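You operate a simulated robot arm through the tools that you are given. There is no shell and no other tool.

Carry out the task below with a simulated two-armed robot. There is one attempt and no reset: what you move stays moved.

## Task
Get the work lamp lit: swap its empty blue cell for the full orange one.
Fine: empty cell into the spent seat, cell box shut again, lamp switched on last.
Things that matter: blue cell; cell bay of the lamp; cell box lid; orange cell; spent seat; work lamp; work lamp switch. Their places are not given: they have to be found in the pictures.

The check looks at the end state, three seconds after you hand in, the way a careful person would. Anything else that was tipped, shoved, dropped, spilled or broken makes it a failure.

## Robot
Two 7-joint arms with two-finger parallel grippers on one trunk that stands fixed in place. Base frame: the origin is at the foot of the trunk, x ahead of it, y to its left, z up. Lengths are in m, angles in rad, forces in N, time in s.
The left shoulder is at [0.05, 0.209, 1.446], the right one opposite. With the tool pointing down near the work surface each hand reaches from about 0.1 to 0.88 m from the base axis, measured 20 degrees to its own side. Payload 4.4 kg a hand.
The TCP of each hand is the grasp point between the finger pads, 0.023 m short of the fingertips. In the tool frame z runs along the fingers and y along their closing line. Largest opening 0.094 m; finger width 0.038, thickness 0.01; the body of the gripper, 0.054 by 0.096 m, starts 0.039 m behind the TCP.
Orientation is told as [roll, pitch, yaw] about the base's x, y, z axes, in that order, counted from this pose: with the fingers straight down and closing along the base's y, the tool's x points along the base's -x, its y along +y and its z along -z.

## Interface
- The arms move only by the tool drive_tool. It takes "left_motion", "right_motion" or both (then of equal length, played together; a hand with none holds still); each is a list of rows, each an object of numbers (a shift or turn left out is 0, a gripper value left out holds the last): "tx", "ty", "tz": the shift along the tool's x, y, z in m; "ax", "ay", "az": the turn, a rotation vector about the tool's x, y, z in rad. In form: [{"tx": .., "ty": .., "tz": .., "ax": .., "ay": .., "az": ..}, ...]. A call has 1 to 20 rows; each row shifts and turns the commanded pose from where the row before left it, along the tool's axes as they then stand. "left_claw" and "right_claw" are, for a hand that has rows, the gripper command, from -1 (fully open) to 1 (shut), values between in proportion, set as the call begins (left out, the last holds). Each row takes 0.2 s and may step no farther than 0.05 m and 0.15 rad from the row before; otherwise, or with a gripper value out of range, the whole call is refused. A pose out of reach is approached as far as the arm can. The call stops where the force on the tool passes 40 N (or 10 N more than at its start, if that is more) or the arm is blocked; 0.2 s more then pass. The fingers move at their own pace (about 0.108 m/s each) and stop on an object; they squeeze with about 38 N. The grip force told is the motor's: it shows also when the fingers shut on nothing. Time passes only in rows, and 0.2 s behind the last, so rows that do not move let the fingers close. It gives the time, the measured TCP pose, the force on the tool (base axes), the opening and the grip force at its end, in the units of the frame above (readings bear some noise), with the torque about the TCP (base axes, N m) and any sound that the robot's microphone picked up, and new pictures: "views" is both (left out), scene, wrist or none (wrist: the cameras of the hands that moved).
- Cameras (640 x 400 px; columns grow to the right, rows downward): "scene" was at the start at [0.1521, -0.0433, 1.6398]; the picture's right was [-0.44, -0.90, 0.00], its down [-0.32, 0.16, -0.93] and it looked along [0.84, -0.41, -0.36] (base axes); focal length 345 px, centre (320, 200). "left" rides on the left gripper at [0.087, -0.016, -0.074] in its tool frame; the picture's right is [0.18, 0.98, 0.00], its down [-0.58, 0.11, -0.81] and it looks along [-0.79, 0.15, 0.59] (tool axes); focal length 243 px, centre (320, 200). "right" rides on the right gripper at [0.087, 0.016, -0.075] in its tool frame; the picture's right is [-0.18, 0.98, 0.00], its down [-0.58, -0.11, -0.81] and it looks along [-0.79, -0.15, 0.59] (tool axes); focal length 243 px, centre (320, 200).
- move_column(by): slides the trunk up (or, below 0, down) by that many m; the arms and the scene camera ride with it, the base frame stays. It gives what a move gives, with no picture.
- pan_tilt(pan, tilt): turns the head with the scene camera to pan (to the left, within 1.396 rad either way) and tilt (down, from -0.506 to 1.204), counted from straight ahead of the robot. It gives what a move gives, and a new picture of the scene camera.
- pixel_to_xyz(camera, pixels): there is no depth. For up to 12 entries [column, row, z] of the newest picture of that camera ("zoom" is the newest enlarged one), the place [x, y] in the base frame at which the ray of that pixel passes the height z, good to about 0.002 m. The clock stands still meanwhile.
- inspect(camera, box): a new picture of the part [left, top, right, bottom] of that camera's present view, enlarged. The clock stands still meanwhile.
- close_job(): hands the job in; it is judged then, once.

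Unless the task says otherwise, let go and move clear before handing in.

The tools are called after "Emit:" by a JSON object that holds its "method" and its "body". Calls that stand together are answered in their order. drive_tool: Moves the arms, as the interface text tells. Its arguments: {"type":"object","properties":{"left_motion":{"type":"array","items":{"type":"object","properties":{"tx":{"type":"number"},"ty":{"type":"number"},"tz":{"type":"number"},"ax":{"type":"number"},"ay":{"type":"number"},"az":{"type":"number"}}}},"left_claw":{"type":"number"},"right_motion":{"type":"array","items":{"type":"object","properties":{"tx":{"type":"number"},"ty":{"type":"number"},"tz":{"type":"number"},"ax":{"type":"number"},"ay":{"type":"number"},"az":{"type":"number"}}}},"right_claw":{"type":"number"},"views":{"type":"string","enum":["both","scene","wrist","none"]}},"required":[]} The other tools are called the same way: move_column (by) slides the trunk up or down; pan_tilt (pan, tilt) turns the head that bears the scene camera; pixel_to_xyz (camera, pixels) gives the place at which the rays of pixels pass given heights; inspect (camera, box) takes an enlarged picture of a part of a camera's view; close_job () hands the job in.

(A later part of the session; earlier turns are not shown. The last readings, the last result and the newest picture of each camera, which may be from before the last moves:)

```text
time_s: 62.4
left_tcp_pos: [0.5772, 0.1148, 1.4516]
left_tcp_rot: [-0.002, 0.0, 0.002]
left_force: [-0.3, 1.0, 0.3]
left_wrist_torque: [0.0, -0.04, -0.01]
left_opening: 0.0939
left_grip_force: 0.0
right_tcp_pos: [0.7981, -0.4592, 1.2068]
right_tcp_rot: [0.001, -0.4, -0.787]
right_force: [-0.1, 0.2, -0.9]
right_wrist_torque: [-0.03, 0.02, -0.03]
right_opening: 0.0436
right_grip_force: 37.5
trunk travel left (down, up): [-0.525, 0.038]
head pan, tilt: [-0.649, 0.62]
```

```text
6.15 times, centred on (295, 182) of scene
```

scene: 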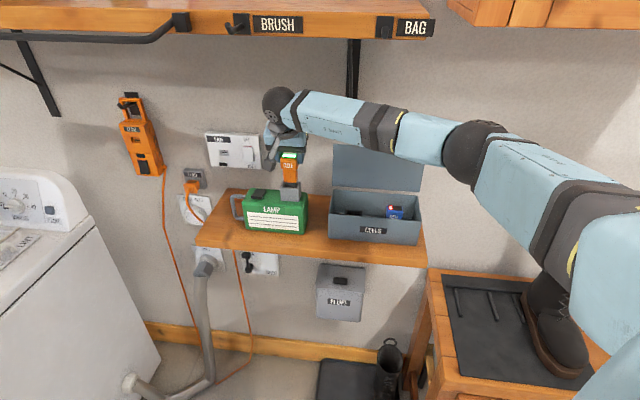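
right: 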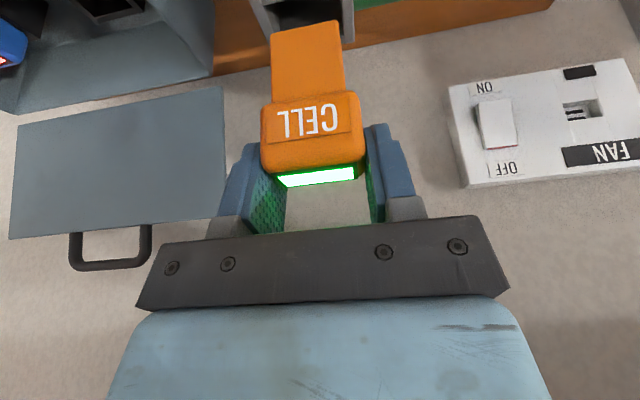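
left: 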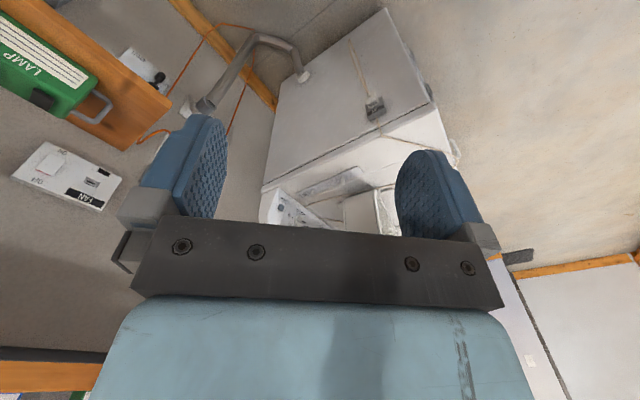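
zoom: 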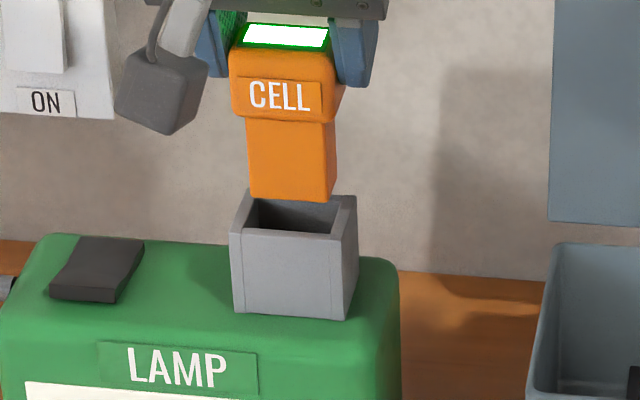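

Clear view of the open bay under the stem. My projection suggests only small corrections (~0.6 mm left, ~0.7 mm toward me). Applying them and lowering to just above the rim.

Emit:
{"method": "drive_tool", "body": {"right_motion": [{"tx": 0.0006, "tz": -0.0003, "ty": 0.0006}, {"tx": 0.002, "tz": 0.0046}, {"tx": 0.002, "tz": 0.0046}, {}], "views": "wrist"}}

Emit:
{"method": "inspect", "body": {"camera": "right", "box": [245, 0, 365, 70]}}

Emit:
{"method": "inspect", "body": {"camera": "scene", "box": [260, 150, 330, 215]}}

```text
time_s: 63.4
left_tcp_pos: [0.5754, 0.1158, 1.4501]
left_tcp_rot: [0.0, 0.001, 0.0]
left_force: [-0.5, -0.2, 0.0]
left_wrist_torque: [-0.01, -0.04, -0.01]
left_opening: 0.0941
left_grip_force: 0.0
right_tcp_pos: [0.798, -0.4594, 1.1969]
right_tcp_rot: [0.0, -0.399, -0.789]
right_force: [-1.0, 1.0, -0.8]
right_wrist_torque: [-0.01, -0.01, 0.01]
right_opening: 0.0433
right_grip_force: 38.1
trunk travel left (down, up): [-0.525, 0.038]
head pan, tilt: [-0.649, 0.62]
```

right: 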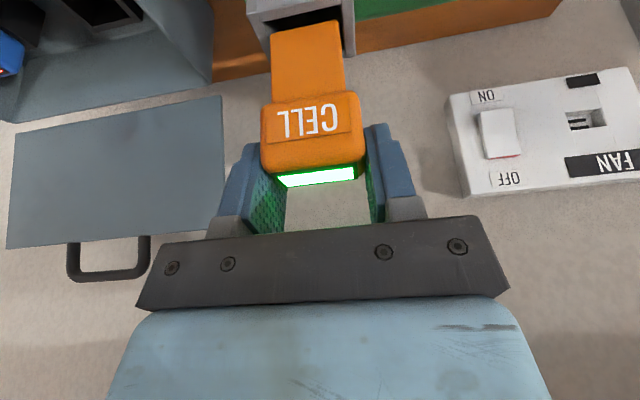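

```text
5.33 times, centred on (305, 35) of right
```

zoom: 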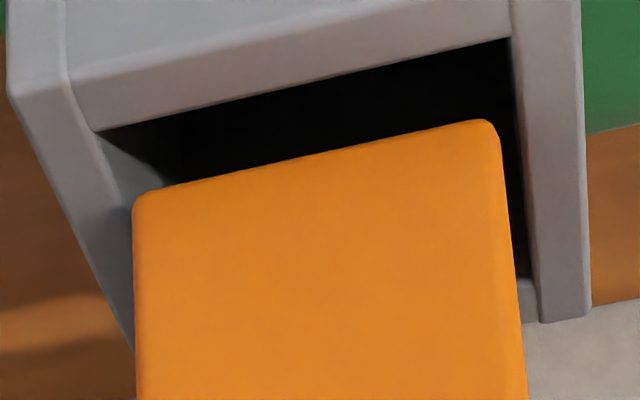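

```text
6.15 times, centred on (295, 182) of scene
```

zoom: 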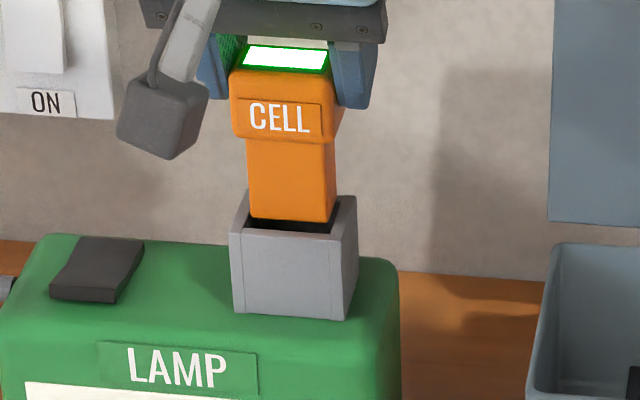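

Nearly centred (gaps left/right a few px, front gap as it was for the seat). Small trim and lower further with force checks.

Emit:
{"method": "drive_tool", "body": {"right_motion": [{"tx": 0.0005, "tz": -0.0002, "ty": -0.0004}, {"tx": 0.0012, "tz": 0.0028}, {"tx": 0.0012, "tz": 0.0028}, {}], "views": "wrist"}}

Emit:
{"method": "inspect", "body": {"camera": "right", "box": [245, 0, 365, 70]}}

```text
time_s: 64.4
left_tcp_pos: [0.5762, 0.1153, 1.451]
left_tcp_rot: [-0.002, 0.0, 0.002]
left_force: [-0.4, 0.4, -0.4]
left_wrist_torque: [0.02, -0.03, -0.04]
left_opening: 0.0941
left_grip_force: 0.1
right_tcp_pos: [0.7962, -0.4605, 1.1897]
right_tcp_rot: [0.001, -0.4, -0.788]
right_force: [-0.6, -0.7, -0.9]
right_wrist_torque: [0.0, -0.03, 0.01]
right_opening: 0.0436
right_grip_force: 37.8
trunk travel left (down, up): [-0.525, 0.038]
head pan, tilt: [-0.649, 0.62]
```

right: 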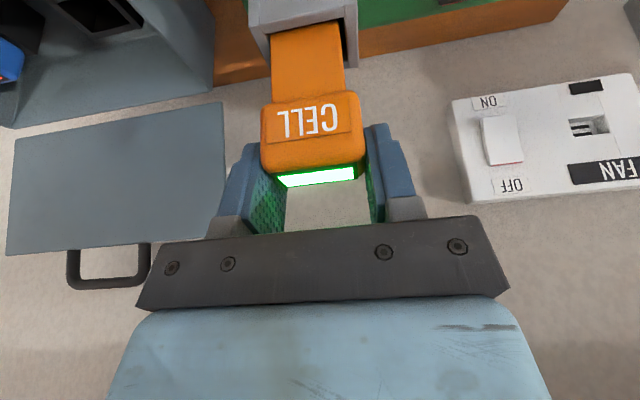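

```text
5.33 times, centred on (305, 35) of right
```

zoom: 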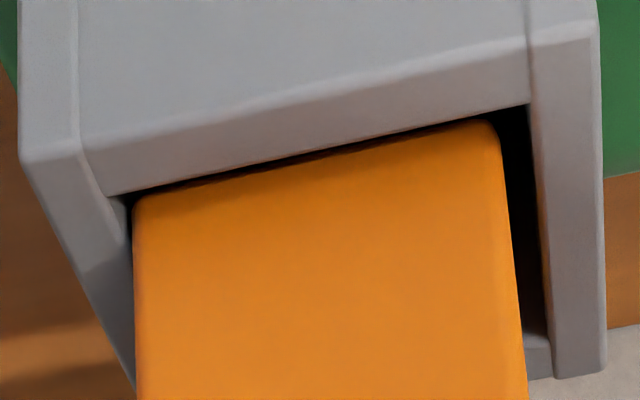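

The stem is entering the bay with gaps on both sides and no contact force. Lowering further.

Emit:
{"method": "drive_tool", "body": {"right_motion": [{"tx": 0.0008, "tz": 0.0018, "ty": 0.0003}, {"tx": 0.0008, "tz": 0.0018}, {"tx": 0.0008, "tz": 0.0018}, {"tx": 0.0008, "tz": 0.0018}, {}], "views": "none"}}

Emit:
{"method": "drive_tool", "body": {"right_motion": [{"tx": 0.0008, "tz": 0.0018}, {"tx": 0.0008, "tz": 0.0018}, {"tx": 0.0008, "tz": 0.0018}, {"tx": 0.0008, "tz": 0.0018}, {}], "views": "wrist"}}

Emit:
{"method": "inspect", "body": {"camera": "right", "box": [225, 0, 405, 110]}}

```text
time_s: 65.6
left_tcp_pos: [0.5762, 0.115, 1.4509]
left_tcp_rot: [0.0, -0.001, 0.001]
left_force: [-0.2, 0.0, -0.2]
left_wrist_torque: [0.0, -0.02, 0.02]
left_opening: 0.094
left_grip_force: 0.2
right_tcp_pos: [0.7973, -0.4578, 1.1816]
right_tcp_rot: [0.0, -0.4, -0.786]
right_force: [0.6, 1.2, -0.5]
right_wrist_torque: [-0.04, 0.01, -0.01]
right_opening: 0.0435
right_grip_force: 38.0
trunk travel left (down, up): [-0.525, 0.038]
head pan, tilt: [-0.649, 0.62]
```

```text
time_s: 66.8
left_tcp_pos: [0.5766, 0.1151, 1.4516]
left_tcp_rot: [-0.001, -0.001, 0.001]
left_force: [-0.1, -0.8, 0.3]
left_wrist_torque: [0.0, -0.02, -0.01]
left_opening: 0.0941
left_grip_force: 0.1
right_tcp_pos: [0.7979, -0.457, 1.1731]
right_tcp_rot: [-0.001, -0.398, -0.787]
right_force: [0.3, -0.4, -1.2]
right_wrist_torque: [0.01, -0.05, 0.0]
right_opening: 0.0434
right_grip_force: 38.1
trunk travel left (down, up): [-0.525, 0.038]
head pan, tilt: [-0.649, 0.62]
```

right: 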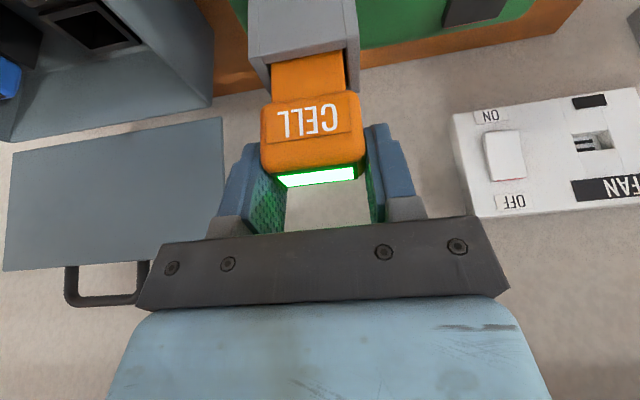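

```text
3.56 times, centred on (315, 55) of right
```

zoom: 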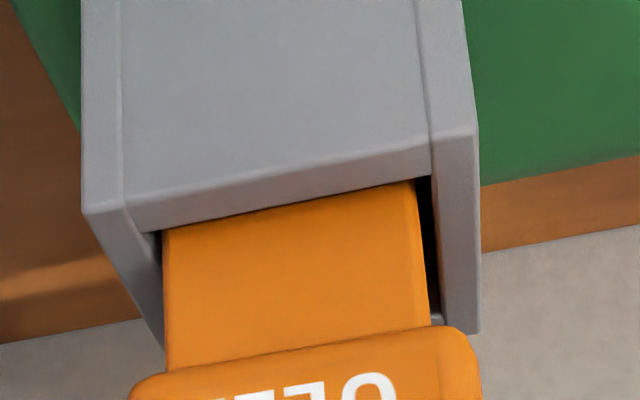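

Half-way in, no resistance. Continuing to near the seated height.

Emit:
{"method": "drive_tool", "body": {"right_motion": [{"tx": 0.0008, "tz": 0.0018}, {"tx": 0.0008, "tz": 0.0018}, {"tx": 0.0008, "tz": 0.0018}, {"tx": 0.0008, "tz": 0.0018}, {"tx": 0.0008, "tz": 0.0018}, {"tx": 0.0008, "tz": 0.0018}, {"tx": 0.0008, "tz": 0.0018}, {}], "views": "none"}}

Emit:
{"method": "drive_tool", "body": {"right_motion": [{"tx": 0.0004, "tz": 0.0009}, {"tx": 0.0004, "tz": 0.0009}, {"tx": 0.0004, "tz": 0.0009}, {"tx": 0.0004, "tz": 0.0009}, {}], "views": "wrist"}}

Emit:
{"method": "inspect", "body": {"camera": "right", "box": [225, 60, 405, 200]}}

```text
time_s: 68.6
left_tcp_pos: [0.5761, 0.1163, 1.4512]
left_tcp_rot: [-0.001, 0.001, 0.002]
left_force: [-0.5, -0.3, 0.5]
left_wrist_torque: [0.03, 0.0, 0.02]
left_opening: 0.0942
left_grip_force: 0.2
right_tcp_pos: [0.7978, -0.4581, 1.1607]
right_tcp_rot: [0.001, -0.399, -0.787]
right_force: [-0.7, 0.0, -2.3]
right_wrist_torque: [-0.03, -0.01, -0.02]
right_opening: 0.0437
right_grip_force: 38.2
trunk travel left (down, up): [-0.525, 0.038]
head pan, tilt: [-0.649, 0.62]
```

```text
time_s: 69.8
left_tcp_pos: [0.5779, 0.1151, 1.4514]
left_tcp_rot: [0.0, 0.0, 0.0]
left_force: [-0.1, -0.4, 0.2]
left_wrist_torque: [-0.02, 0.01, 0.0]
left_opening: 0.0941
left_grip_force: 0.2
right_tcp_pos: [0.7976, -0.4584, 1.1566]
right_tcp_rot: [0.002, -0.401, -0.787]
right_force: [-0.1, -0.2, -0.3]
right_wrist_torque: [-0.03, -0.02, 0.0]
right_opening: 0.0433
right_grip_force: 38.2
trunk travel left (down, up): [-0.525, 0.038]
head pan, tilt: [-0.649, 0.62]
```

right: 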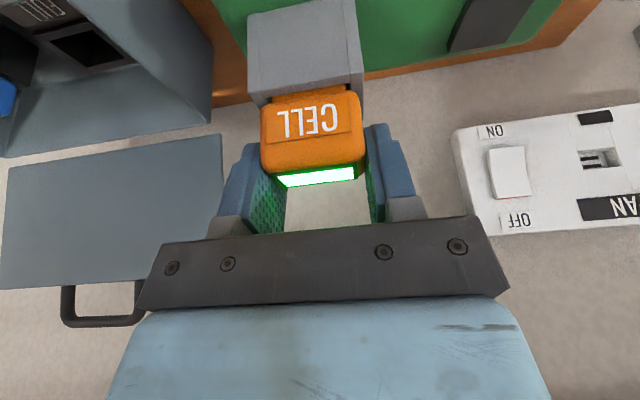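

```text
2.86 times, centred on (315, 130) of right
```

zoom: 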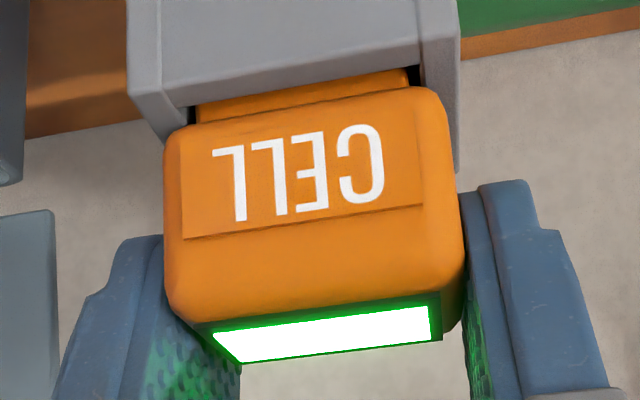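

Almost seated. Lowering 1 mm at a time until the z force rises.

Emit:
{"method": "drive_tool", "body": {"right_motion": [{"tx": 0.0004, "tz": 0.0009}, {"tx": 0.0004, "tz": 0.0009}, {}], "views": "none"}}

Emit:
{"method": "drive_tool", "body": {"right_motion": [{"tx": 0.0004, "tz": 0.0009}, {}], "views": "none"}}

Emit:
{"method": "drive_tool", "body": {"right_motion": [{"tx": 0.0004, "tz": 0.0009}, {}], "views": "wrist"}}

```text
time_s: 70.6
left_tcp_pos: [0.5767, 0.1166, 1.4513]
left_tcp_rot: [-0.001, 0.0, 0.001]
left_force: [0.1, 0.1, -0.1]
left_wrist_torque: [0.0, 0.0, -0.01]
left_opening: 0.0941
left_grip_force: 0.1
right_tcp_pos: [0.7964, -0.4581, 1.155]
right_tcp_rot: [0.0, -0.399, -0.787]
right_force: [0.8, 1.4, 1.0]
right_wrist_torque: [0.01, 0.0, 0.02]
right_opening: 0.0435
right_grip_force: 38.2
trunk travel left (down, up): [-0.525, 0.038]
head pan, tilt: [-0.649, 0.62]
```

```text
time_s: 71.2
left_tcp_pos: [0.5749, 0.1161, 1.4516]
left_tcp_rot: [-0.001, 0.001, 0.001]
left_force: [0.2, -0.1, -0.4]
left_wrist_torque: [0.01, -0.04, 0.03]
left_opening: 0.094
left_grip_force: 0.0
right_tcp_pos: [0.7972, -0.4584, 1.155]
right_tcp_rot: [0.001, -0.401, -0.79]
right_force: [3.3, -2.4, 8.1]
right_wrist_torque: [-0.09, 0.1, 0.06]
right_opening: 0.0435
right_grip_force: 38.0
trunk travel left (down, up): [-0.525, 0.038]
head pan, tilt: [-0.649, 0.62]
```

```text
time_s: 71.8
left_tcp_pos: [0.5752, 0.1159, 1.4514]
left_tcp_rot: [-0.001, -0.002, 0.001]
left_force: [0.8, -1.1, 0.2]
left_wrist_torque: [0.01, 0.0, -0.01]
left_opening: 0.0941
left_grip_force: 0.0
right_tcp_pos: [0.7973, -0.4578, 1.1552]
right_tcp_rot: [0.002, -0.404, -0.788]
right_force: [6.6, -5.1, 16.5]
right_wrist_torque: [-0.42, -0.03, 0.11]
right_opening: 0.0433
right_grip_force: 38.1
trunk travel left (down, up): [-0.525, 0.038]
head pan, tilt: [-0.649, 0.62]
```

right: 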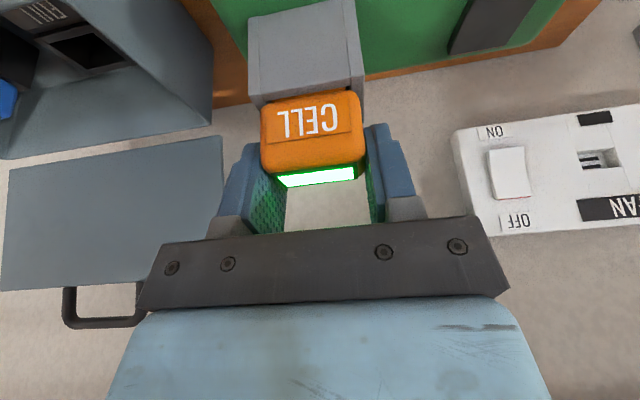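

Firm stop at TCP z≈1.155 (expected 1.154): the orange cell is seated in the bay. Relieving, releasing, and rising.

Emit:
{"method": "drive_tool", "body": {"right_motion": [{"tx": -0.0008, "tz": -0.0018}, {}], "views": "none"}}

Emit:
{"method": "drive_tool", "body": {"right_motion": [{}, {}, {"tx": -0.0039, "tz": -0.0092}, {"tx": -0.0078, "tz": -0.0184}, {"tx": -0.0078, "tz": -0.0184}, {"tx": 0.0276, "tz": -0.0117}, {"tx": 0.0276, "tz": -0.0117}, {"tx": 0.0276, "tz": -0.0117}, {}], "right_claw": -0.45, "views": "both"}}

Emit:
{"method": "inspect", "body": {"camera": "right", "box": [240, 0, 480, 160]}}

Emit:
{"method": "inspect", "body": {"camera": "scene", "box": [220, 150, 340, 245]}}

```text
time_s: 72.4
left_tcp_pos: [0.5761, 0.1157, 1.4516]
left_tcp_rot: [-0.002, -0.002, 0.002]
left_force: [-0.1, 0.4, 0.0]
left_wrist_torque: [0.0, -0.01, 0.0]
left_opening: 0.094
left_grip_force: 0.1
right_tcp_pos: [0.7959, -0.4577, 1.1564]
right_tcp_rot: [0.001, -0.402, -0.786]
right_force: [6.8, -4.2, 13.1]
right_wrist_torque: [-0.19, -0.37, 0.0]
right_opening: 0.0435
right_grip_force: 38.2
trunk travel left (down, up): [-0.525, 0.038]
head pan, tilt: [-0.649, 0.62]
```

```text
time_s: 74.4
left_tcp_pos: [0.5758, 0.1162, 1.4512]
left_tcp_rot: [-0.001, 0.0, 0.002]
left_force: [0.2, 0.1, -0.5]
left_wrist_torque: [-0.01, 0.03, -0.01]
left_opening: 0.0942
left_grip_force: 0.1
right_tcp_pos: [0.7333, -0.394, 1.2049]
right_tcp_rot: [0.0, -0.399, -0.787]
right_force: [0.2, 0.4, -0.3]
right_wrist_torque: [-0.01, -0.02, 0.01]
right_opening: 0.0682
right_grip_force: 0.1
trunk travel left (down, up): [-0.525, 0.038]
head pan, tilt: [-0.649, 0.62]
```

scene: 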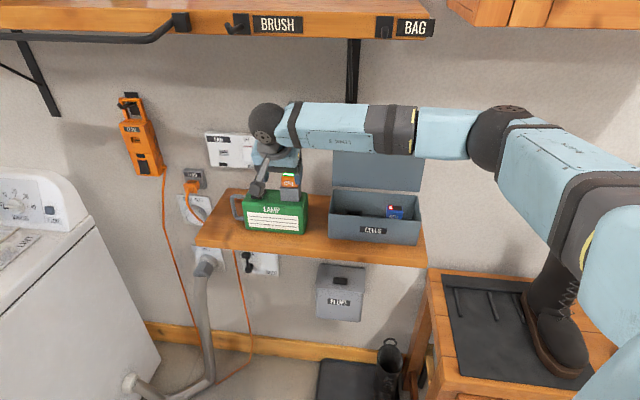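
right: 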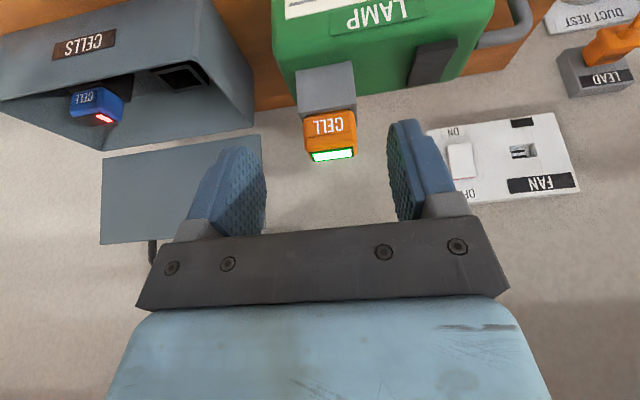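

```text
2.50 times, centred on (360, 80) of right
```

zoom: 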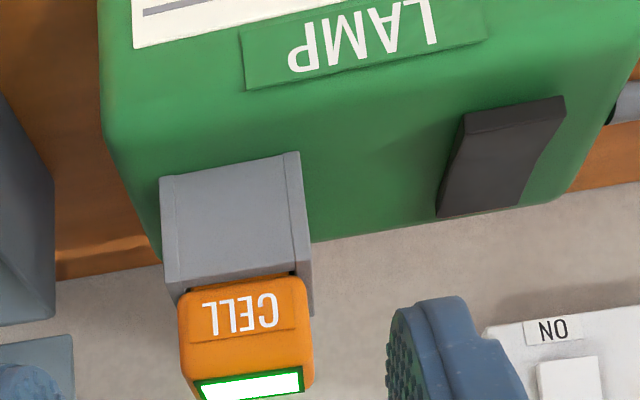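

```text
4.21 times, centred on (280, 198) of scene
```

zoom: 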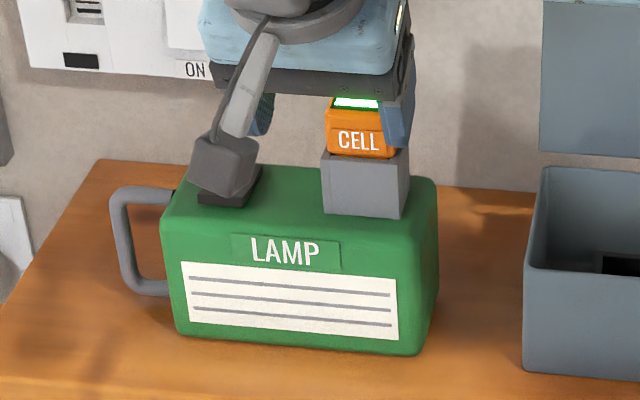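

The orange cell is in place with its LED lit, the blue is in SPENT. Next, close the lid: I'll retreat, traverse back to the box centre and tilt the hand for the handle grip again.

Emit:
{"method": "drive_tool", "body": {"right_motion": [{"tx": 0.0415, "tz": -0.0175}, {"tx": 0.0414, "tz": -0.0175}, {"ty": -0.0451}, {"ty": -0.0451}, {"ty": -0.0451}, {"ty": -0.0451}, {"ty": -0.0451}, {"ay": -0.125}, {"ay": -0.125}, {"ay": -0.125}, {"ay": -0.125}, {}], "views": "none"}}

Emit:
{"method": "drive_tool", "body": {"right_motion": [{"az": -0.1428}, {"az": -0.1428}, {"az": -0.1428}, {"az": -0.1428}, {"az": -0.1428}, {"az": -0.1428}, {"az": -0.1428}, {"az": -0.1428}, {"az": -0.1428}, {"az": -0.1428}, {"az": -0.1428}, {}], "right_claw": 0.2, "views": "both"}}

```text
time_s: 77.0
left_tcp_pos: [0.576, 0.1152, 1.4518]
left_tcp_rot: [0.001, 0.0, 0.002]
left_force: [-0.5, 0.5, -0.3]
left_wrist_torque: [0.02, -0.04, 0.0]
left_opening: 0.0939
left_grip_force: 0.1
right_tcp_pos: [0.5097, -0.4914, 1.2046]
right_tcp_rot: [0.003, -0.901, -0.789]
right_force: [-0.3, -0.5, -0.7]
right_wrist_torque: [0.0, 0.01, 0.01]
right_opening: 0.0683
right_grip_force: 0.1
trunk travel left (down, up): [-0.525, 0.038]
head pan, tilt: [-0.649, 0.62]
```

```text
time_s: 79.6
left_tcp_pos: [0.5759, 0.1156, 1.4514]
left_tcp_rot: [-0.001, -0.001, 0.002]
left_force: [-0.2, -0.3, -0.9]
left_wrist_torque: [0.0, 0.02, 0.02]
left_opening: 0.0939
left_grip_force: 0.0
right_tcp_pos: [0.5104, -0.4892, 1.2043]
right_tcp_rot: [-0.899, 0.001, 0.784]
right_force: [0.4, 0.4, 0.2]
right_wrist_torque: [-0.02, 0.01, 0.0]
right_opening: 0.0379
right_grip_force: 0.1
trunk travel left (down, up): [-0.525, 0.038]
head pan, tilt: [-0.649, 0.62]
```

scene: 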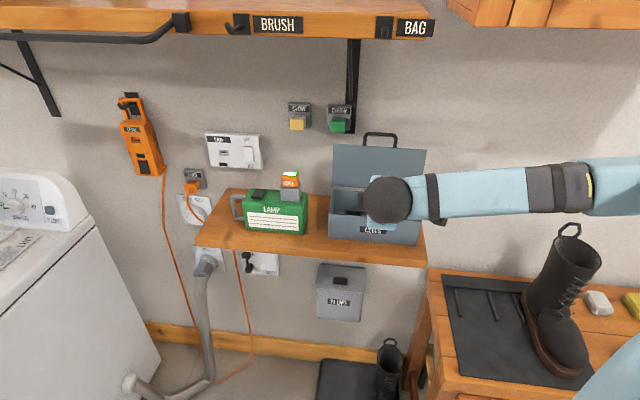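
right: 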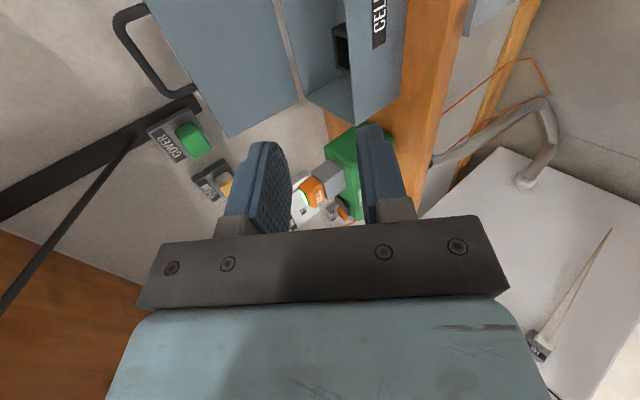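

The lid and handle are unchanged (handle at wrist (150,55), scene (380,136)). I'll zoom in to re-measure the bar's position before approaching.

Emit:
{"method": "inspect", "body": {"camera": "scene", "box": [325, 120, 435, 200]}}

Emit:
{"method": "inspect", "body": {"camera": "right", "box": [60, 0, 260, 130]}}

```text
5.00 times, centred on (380, 160) of scene
```

zoom: 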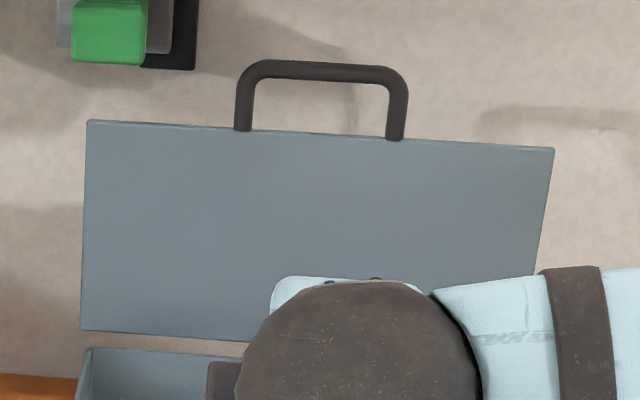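

```text
3.08 times, centred on (160, 65) of right
```

zoom: 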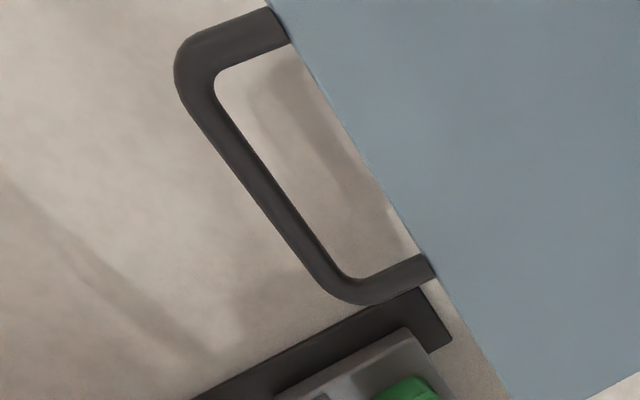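

Emit:
{"method": "pixel_to_xyz", "body": {"camera": "scene", "pixels": [[366, 134.8, 1.2], [366, 134.8, 1.22], [366, 134.8, 1.24], [395.6, 136.6, 1.2], [395.6, 136.6, 1.22], [395.6, 136.6, 1.24], [380.4, 134, 1.22], [380.4, 134, 1.24]]}}

Emit:
{"method": "pixel_to_xyz", "body": {"camera": "right", "pixels": [[168.1, 93.6, 1.2], [168.1, 93.6, 1.22], [168.1, 93.6, 1.24], [119.4, 22.1, 1.2], [119.4, 22.1, 1.22], [119.4, 22.1, 1.24]]}}

```text
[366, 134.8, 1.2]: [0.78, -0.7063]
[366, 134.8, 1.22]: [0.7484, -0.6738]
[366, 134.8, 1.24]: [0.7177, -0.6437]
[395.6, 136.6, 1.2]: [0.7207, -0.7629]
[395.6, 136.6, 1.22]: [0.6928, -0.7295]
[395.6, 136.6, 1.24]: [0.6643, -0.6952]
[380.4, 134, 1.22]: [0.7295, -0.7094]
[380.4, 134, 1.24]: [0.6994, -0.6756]
```

```text
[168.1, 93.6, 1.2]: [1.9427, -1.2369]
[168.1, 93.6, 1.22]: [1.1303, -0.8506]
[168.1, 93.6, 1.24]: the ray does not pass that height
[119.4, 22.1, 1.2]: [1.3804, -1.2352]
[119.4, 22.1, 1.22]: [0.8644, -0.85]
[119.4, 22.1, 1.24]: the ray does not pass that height
```

The bar is at n≈0.988, z≈1.228, centred at u≈−0.014. I'll move in front of it along the same line as I withdrew, with fingers open only 28 mm to clear the wall.

Emit:
{"method": "drive_tool", "body": {"right_motion": [{"ty": -0.0322, "tz": 0.0271}, {"ty": -0.0322, "tz": 0.0271}, {"ty": -0.0322, "tz": 0.0271}, {"ty": -0.0322, "tz": 0.0271}, {"ty": -0.0322, "tz": 0.0271}, {"ty": -0.0322, "tz": 0.0271}, {}], "right_claw": 0.4, "views": "both"}}

Emit:
{"method": "inspect", "body": {"camera": "right", "box": [200, 0, 440, 230]}}

```text
time_s: 81.2
left_tcp_pos: [0.5759, 0.1152, 1.4516]
left_tcp_rot: [-0.001, -0.001, 0.003]
left_force: [0.1, -0.1, -0.3]
left_wrist_torque: [0.0, -0.02, 0.03]
left_opening: 0.094
left_grip_force: 0.1
right_tcp_pos: [0.6833, -0.6661, 1.2544]
right_tcp_rot: [-0.907, -0.007, 0.781]
right_force: [-0.6, 0.1, 0.2]
right_wrist_torque: [-0.01, 0.0, 0.02]
right_opening: 0.0281
right_grip_force: 0.0
trunk travel left (down, up): [-0.525, 0.038]
head pan, tilt: [-0.649, 0.62]
```

scene: 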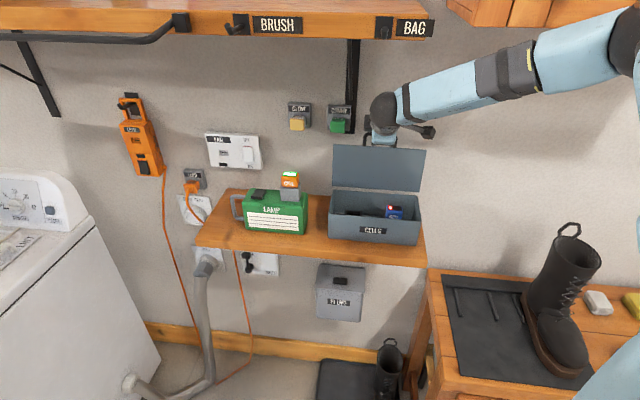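
right: 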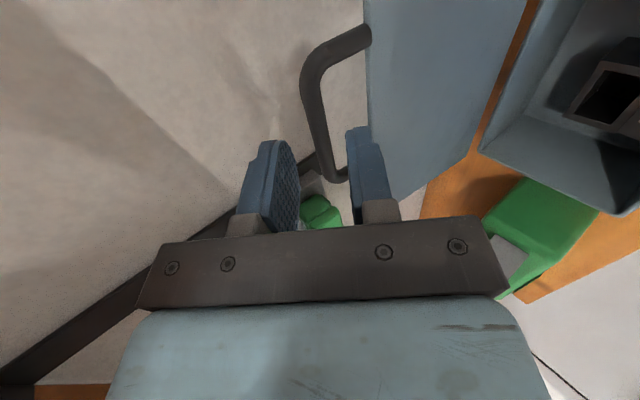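

```text
1.74 times, centred on (320, 115) of right
```

zoom: 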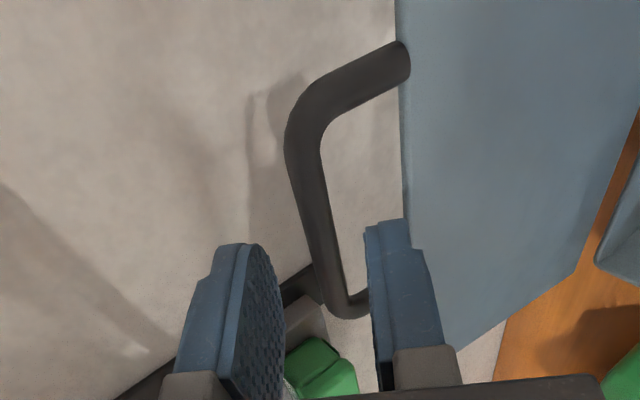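

Bar lies right between the fingers (predicted (320,125), seen (319,125)). Advancing 30 mm and closing on it.

Emit:
{"method": "drive_tool", "body": {"right_motion": [{"tz": 0.015}, {"tz": 0.015}, {}], "views": "none"}}

Emit:
{"method": "drive_tool", "body": {"right_motion": [{}, {}, {}], "right_claw": 1, "views": "both"}}

```text
time_s: 82.0
left_tcp_pos: [0.5759, 0.1156, 1.4509]
left_tcp_rot: [0.001, 0.0, 0.003]
left_force: [0.1, 0.5, -0.1]
left_wrist_torque: [-0.02, -0.02, 0.0]
left_opening: 0.0941
left_grip_force: 0.0
right_tcp_pos: [0.7, -0.6823, 1.2363]
right_tcp_rot: [-0.906, -0.003, 0.782]
right_force: [-0.5, 0.1, -0.2]
right_wrist_torque: [-0.01, -0.01, 0.0]
right_opening: 0.028
right_grip_force: 0.0
trunk travel left (down, up): [-0.525, 0.038]
head pan, tilt: [-0.649, 0.62]
```

```text
time_s: 82.8
left_tcp_pos: [0.578, 0.1159, 1.4525]
left_tcp_rot: [0.0, 0.002, 0.001]
left_force: [-0.6, 0.1, 1.0]
left_wrist_torque: [-0.02, 0.02, 0.01]
left_opening: 0.0939
left_grip_force: 0.0
right_tcp_pos: [0.701, -0.6816, 1.2356]
right_tcp_rot: [-0.903, -0.004, 0.781]
right_force: [0.3, 2.2, -3.4]
right_wrist_torque: [0.9, -0.73, -1.25]
right_opening: 0.0097
right_grip_force: 45.0
trunk travel left (down, up): [-0.525, 0.038]
head pan, tilt: [-0.649, 0.62]
```

scene: 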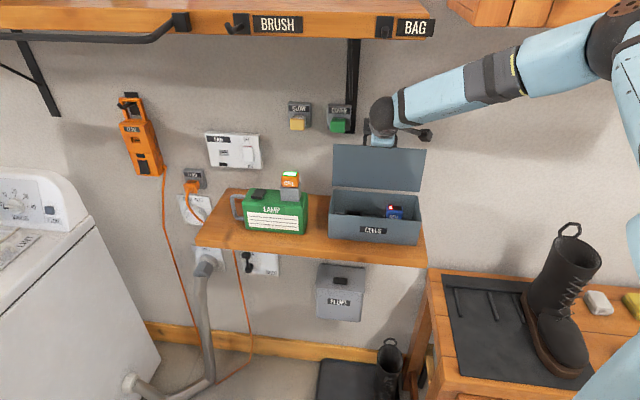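
right: 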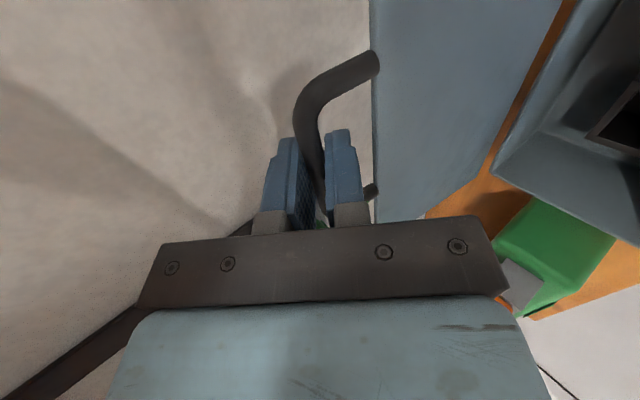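

Gripped the bar again (9.7 mm). With the refit hinge (n 0.971, z 1.063, r 0.165) I'll swing the lid back along the reverse arc, first to about 72°.

Emit:
{"method": "drive_tool", "body": {"right_motion": [{"ty": 0.00999, "tz": -0.01403}, {"ty": 0.01139, "tz": -0.01291}, {"ty": 0.01274, "tz": -0.01171}, {"ty": 0.0139, "tz": -0.01028}, {}], "views": "both"}}

```text
time_s: 84.0
left_tcp_pos: [0.5767, 0.1171, 1.4511]
left_tcp_rot: [0.0, 0.0, 0.0]
left_force: [0.4, 0.2, 0.3]
left_wrist_torque: [0.0, -0.01, 0.0]
left_opening: 0.094
left_grip_force: 0.1
right_tcp_pos: [0.6525, -0.6345, 1.2303]
right_tcp_rot: [-0.899, 0.0, 0.782]
right_force: [3.7, 4.6, 0.0]
right_wrist_torque: [1.11, -1.1, -0.08]
right_opening: 0.0098
right_grip_force: 45.0
trunk travel left (down, up): [-0.525, 0.038]
head pan, tilt: [-0.649, 0.62]
```

scene: 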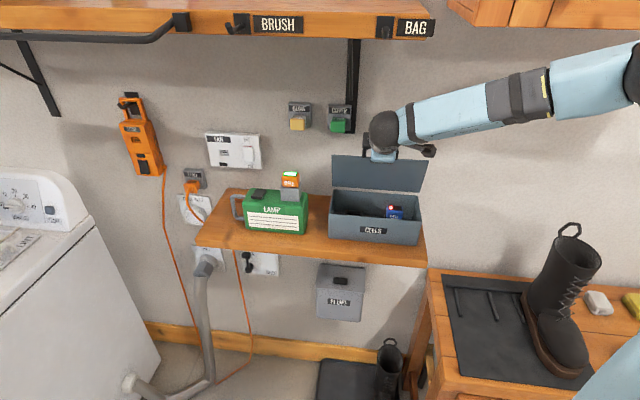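
right: 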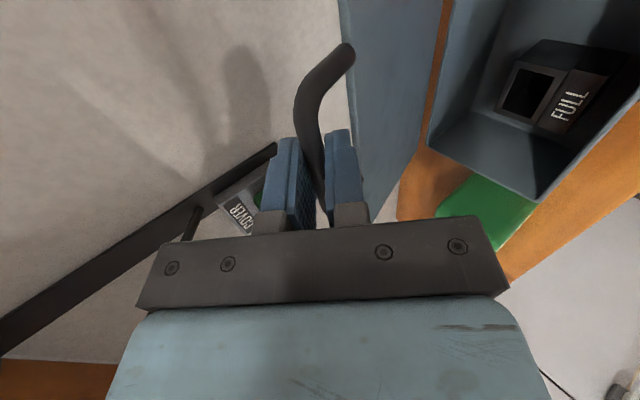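

Forces are small and mostly lateral, so the arc fits well. Continuing to about 36°.

Emit:
{"method": "drive_tool", "body": {"right_motion": [{"ty": 0.01487, "tz": -0.00876}, {"ty": 0.01568, "tz": -0.00721}, {"ty": 0.01637, "tz": -0.00552}, {"ty": 0.01687, "tz": -0.00372}, {"ty": 0.01714, "tz": -0.00198}, {"ty": 0.01728, "tz": -0.00021}, {}], "views": "both"}}

```text
time_s: 85.6
left_tcp_pos: [0.5759, 0.1152, 1.4514]
left_tcp_rot: [0.0, 0.0, 0.003]
left_force: [0.1, 0.1, 0.1]
left_wrist_torque: [0.0, 0.0, 0.0]
left_opening: 0.0943
left_grip_force: 0.1
right_tcp_pos: [0.5948, -0.575, 1.1684]
right_tcp_rot: [-0.899, 0.001, 0.783]
right_force: [-0.3, 0.7, -1.3]
right_wrist_torque: [-0.21, 0.37, 0.09]
right_opening: 0.0094
right_grip_force: 44.8
trunk travel left (down, up): [-0.525, 0.038]
head pan, tilt: [-0.649, 0.62]
```

scene: 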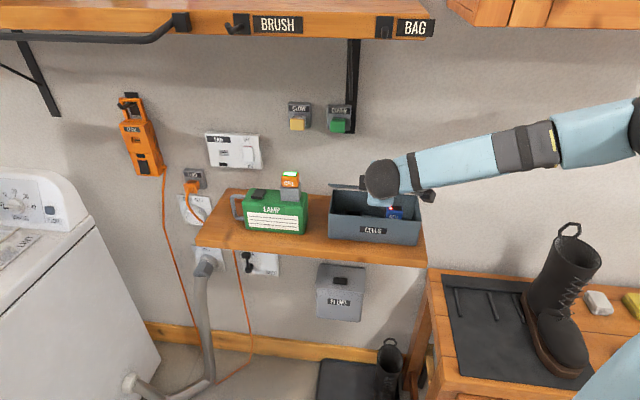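
right: 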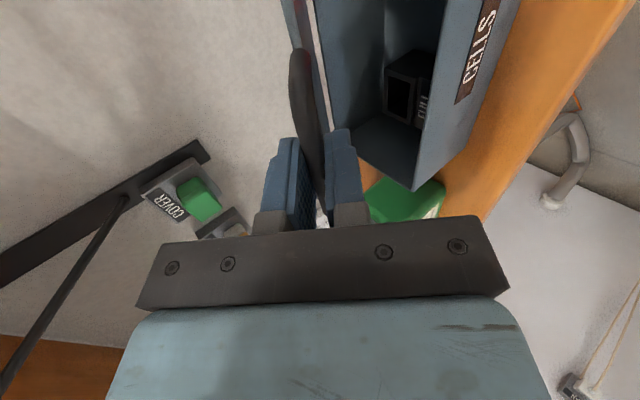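

Forces near zero. Continuing down to closed.

Emit:
{"method": "drive_tool", "body": {"right_motion": [{"ty": 0.0172, "tz": 0.00165}, {"ty": 0.01691, "tz": 0.00346}, {"ty": 0.01646, "tz": 0.00515}, {"ty": 0.01588, "tz": 0.00686}, {}], "views": "none"}}

Emit:
{"method": "drive_tool", "body": {"right_motion": [{"ty": 0.00754, "tz": 0.00426}, {"ty": 0.00753, "tz": 0.00426}, {"ty": 0.0047, "tz": 0.0032}, {"ty": 0.0047, "tz": 0.0032}, {}], "views": "both"}}

```text
time_s: 86.8
left_tcp_pos: [0.5757, 0.1155, 1.453]
left_tcp_rot: [0.0, -0.002, 0.003]
left_force: [0.3, 1.4, 0.9]
left_wrist_torque: [0.01, -0.02, 0.01]
left_opening: 0.094
left_grip_force: 0.0
right_tcp_pos: [0.5759, -0.5565, 1.1059]
right_tcp_rot: [-0.899, 0.0, 0.782]
right_force: [-9.4, -5.6, -0.7]
right_wrist_torque: [-1.16, 1.2, 0.34]
right_opening: 0.0094
right_grip_force: 44.9
trunk travel left (down, up): [-0.525, 0.038]
head pan, tilt: [-0.649, 0.62]
```

```text
time_s: 88.0
left_tcp_pos: [0.5754, 0.1153, 1.4511]
left_tcp_rot: [0.0, 0.001, 0.002]
left_force: [-0.1, -0.8, 0.0]
left_wrist_torque: [0.04, 0.01, -0.02]
left_opening: 0.0941
left_grip_force: 0.0
right_tcp_pos: [0.5719, -0.5541, 1.0764]
right_tcp_rot: [-0.9, 0.0, 0.785]
right_force: [-3.2, -7.0, 0.3]
right_wrist_torque: [-1.17, 1.05, 0.75]
right_opening: 0.0095
right_grip_force: 44.8
trunk travel left (down, up): [-0.525, 0.038]
head pan, tilt: [-0.649, 0.62]
```

scene: 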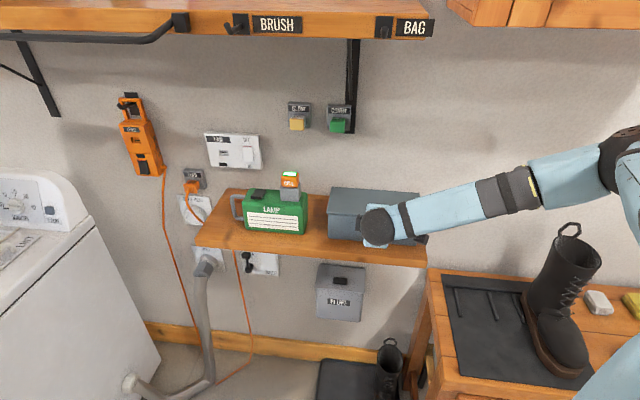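
right: 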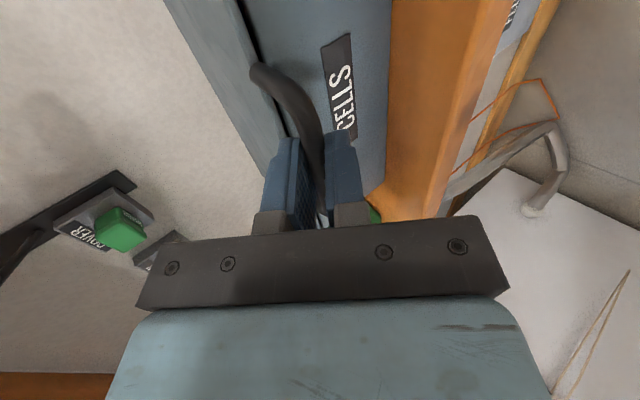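

The lid is almost down (TCP z 1.0764 vs 1.0756 when it was closed). I'll press about 1 mm more to feel the stop.

Emit:
{"method": "drive_tool", "body": {"right_motion": [{"ty": 0.0012, "tz": 0.0009}, {}], "views": "none"}}

Emit:
{"method": "drive_tool", "body": {"right_motion": [{"ty": 0.0012, "tz": 0.0009}, {}], "views": "wrist"}}

Emit:
{"method": "inspect", "body": {"camera": "right", "box": [200, 0, 400, 140]}}

```text
time_s: 88.6
left_tcp_pos: [0.5756, 0.1142, 1.4519]
left_tcp_rot: [-0.003, 0.001, 0.002]
left_force: [0.3, 0.4, -0.3]
left_wrist_torque: [0.01, 0.02, 0.0]
left_opening: 0.0938
left_grip_force: 0.1
right_tcp_pos: [0.5729, -0.5542, 1.0755]
right_tcp_rot: [-0.898, -0.002, 0.784]
right_force: [-5.5, -6.4, -0.8]
right_wrist_torque: [-1.17, 1.06, 0.8]
right_opening: 0.0095
right_grip_force: 45.0
trunk travel left (down, up): [-0.525, 0.038]
head pan, tilt: [-0.649, 0.62]
```

```text
time_s: 89.2
left_tcp_pos: [0.5743, 0.1154, 1.4517]
left_tcp_rot: [0.001, -0.002, 0.0]
left_force: [0.3, 0.1, -0.2]
left_wrist_torque: [-0.04, 0.0, -0.04]
left_opening: 0.0939
left_grip_force: 0.0
right_tcp_pos: [0.5726, -0.5532, 1.0749]
right_tcp_rot: [-0.899, -0.002, 0.783]
right_force: [-6.4, -5.6, -0.6]
right_wrist_torque: [-1.03, 0.95, 0.93]
right_opening: 0.0095
right_grip_force: 44.6
trunk travel left (down, up): [-0.525, 0.038]
head pan, tilt: [-0.649, 0.62]
```

right: 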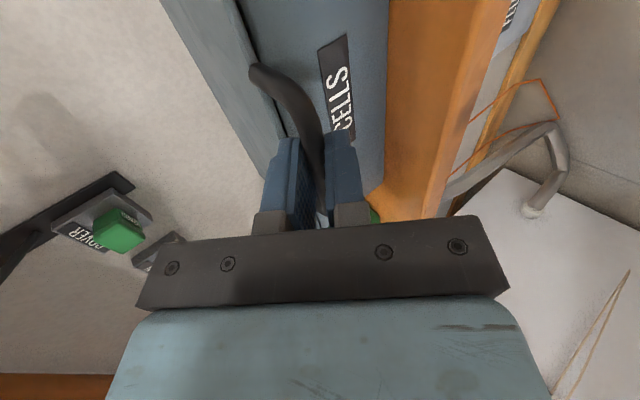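

```text
2.86 times, centred on (300, 70) of right
```

zoom: 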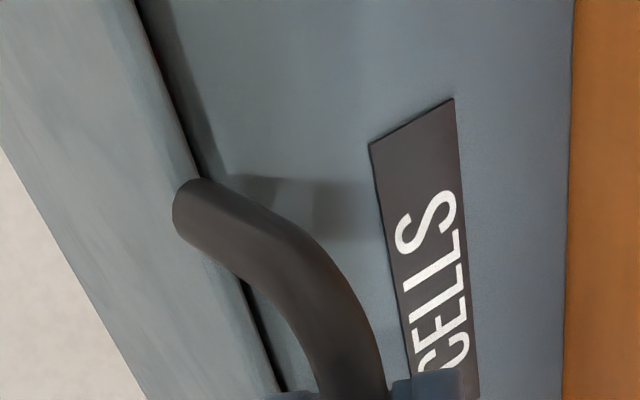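

Emit:
{"method": "drive_tool", "body": {"right_motion": [{"ty": 0.0008, "tz": 0.0006}, {"ty": 0.0008, "tz": 0.0006}, {}], "views": "none"}}

Emit:
{"method": "drive_tool", "body": {"right_motion": [{"ty": 0.0008, "tz": 0.0006}, {"ty": 0.0008, "tz": 0.0006}, {}], "views": "wrist"}}

Emit:
{"method": "inspect", "body": {"camera": "right", "box": [200, 0, 400, 140]}}

```text
time_s: 90.0
left_tcp_pos: [0.5742, 0.1144, 1.4512]
left_tcp_rot: [0.0, -0.001, 0.001]
left_force: [0.1, -0.2, 0.3]
left_wrist_torque: [0.02, -0.04, 0.0]
left_opening: 0.094
left_grip_force: 0.1
right_tcp_pos: [0.573, -0.5535, 1.0741]
right_tcp_rot: [-0.902, -0.001, 0.782]
right_force: [-1.6, -7.8, 8.8]
right_wrist_torque: [-1.16, 0.98, 0.8]
right_opening: 0.0093
right_grip_force: 45.2
trunk travel left (down, up): [-0.525, 0.038]
head pan, tilt: [-0.649, 0.62]
```

```text
time_s: 90.8
left_tcp_pos: [0.5734, 0.1161, 1.4527]
left_tcp_rot: [-0.001, -0.001, 0.001]
left_force: [0.2, 0.2, 0.0]
left_wrist_torque: [0.01, 0.01, 0.0]
left_opening: 0.0939
left_grip_force: 0.1
right_tcp_pos: [0.5733, -0.554, 1.0743]
right_tcp_rot: [-0.904, -0.004, 0.782]
right_force: [6.3, -16.9, 26.3]
right_wrist_torque: [-1.16, 0.72, 1.09]
right_opening: 0.01
right_grip_force: 45.1
trunk travel left (down, up): [-0.525, 0.038]
head pan, tilt: [-0.649, 0.62]
```

right: 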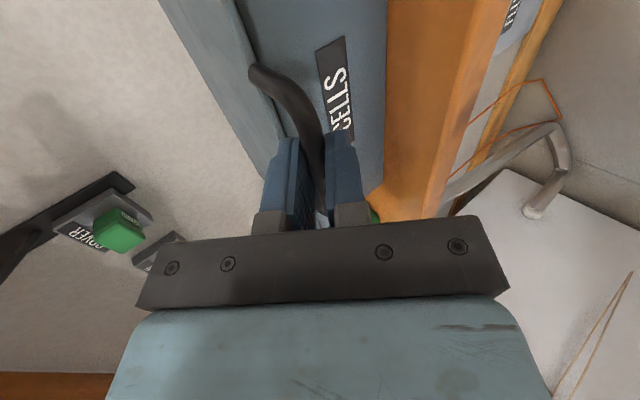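

```text
2.86 times, centred on (300, 70) of right
```

zoom: 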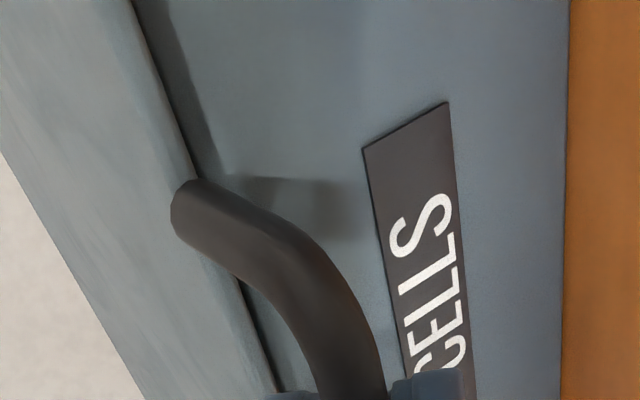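

Firm stop at z≈1.074 with 26 N: the lid is shut. Relieving the pressure, opening the fingers and backing away along the tool axis.

Emit:
{"method": "drive_tool", "body": {"right_motion": [{"ty": -0.0016, "tz": -0.0012}, {}], "views": "none"}}

Emit:
{"method": "drive_tool", "body": {"right_motion": [{}, {}, {}, {"tz": -0.02}, {"tz": -0.03}, {"tz": -0.04}, {"tz": -0.03}, {}], "right_claw": 0.0, "views": "both"}}

Emit:
{"method": "inspect", "body": {"camera": "right", "box": [200, 0, 440, 170]}}

```text
time_s: 91.4
left_tcp_pos: [0.5762, 0.116, 1.4509]
left_tcp_rot: [0.0, 0.0, 0.003]
left_force: [0.3, -0.1, 0.7]
left_wrist_torque: [-0.01, 0.0, 0.02]
left_opening: 0.0938
left_grip_force: 0.1
right_tcp_pos: [0.572, -0.5528, 1.0727]
right_tcp_rot: [-0.9, 0.0, 0.783]
right_force: [11.0, -19.1, 22.7]
right_wrist_torque: [-1.1, 0.73, 1.08]
right_opening: 0.0096
right_grip_force: 45.4
trunk travel left (down, up): [-0.525, 0.038]
head pan, tilt: [-0.649, 0.62]
```

```text
time_s: 93.2
left_tcp_pos: [0.5767, 0.1161, 1.4516]
left_tcp_rot: [0.0, -0.001, 0.001]
left_force: [0.4, 0.7, 0.3]
left_wrist_torque: [0.0, 0.0, 0.02]
left_opening: 0.094
left_grip_force: 0.0
right_tcp_pos: [0.5051, -0.4873, 1.1475]
right_tcp_rot: [-0.898, 0.001, 0.784]
right_force: [0.2, 0.0, -0.5]
right_wrist_torque: [0.03, -0.02, -0.01]
right_opening: 0.0472
right_grip_force: 0.0
trunk travel left (down, up): [-0.525, 0.038]
head pan, tilt: [-0.649, 0.62]
```

scene: 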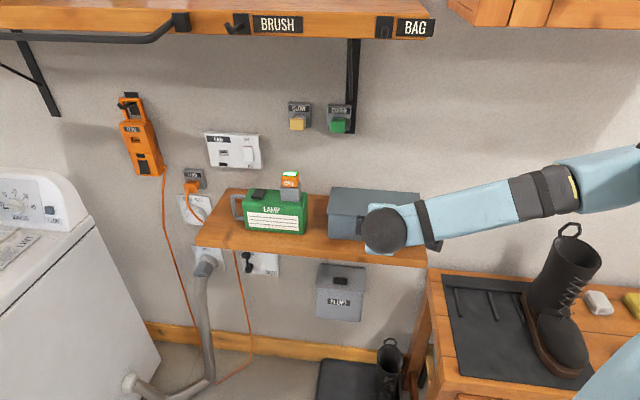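
right: 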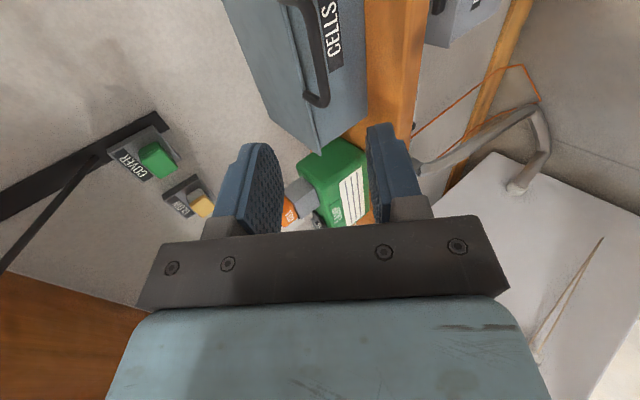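

```text
2.35 times, centred on (320, 85) of right
```

zoom: 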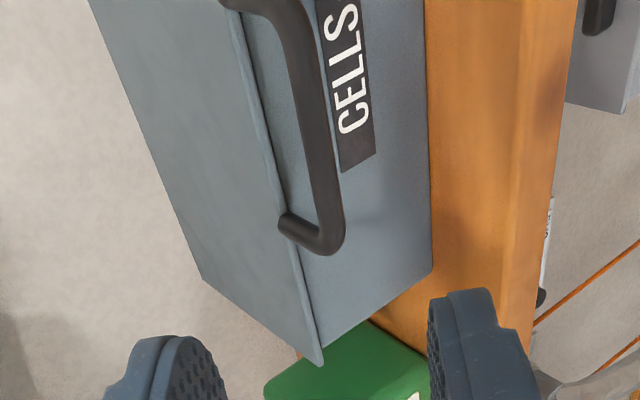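

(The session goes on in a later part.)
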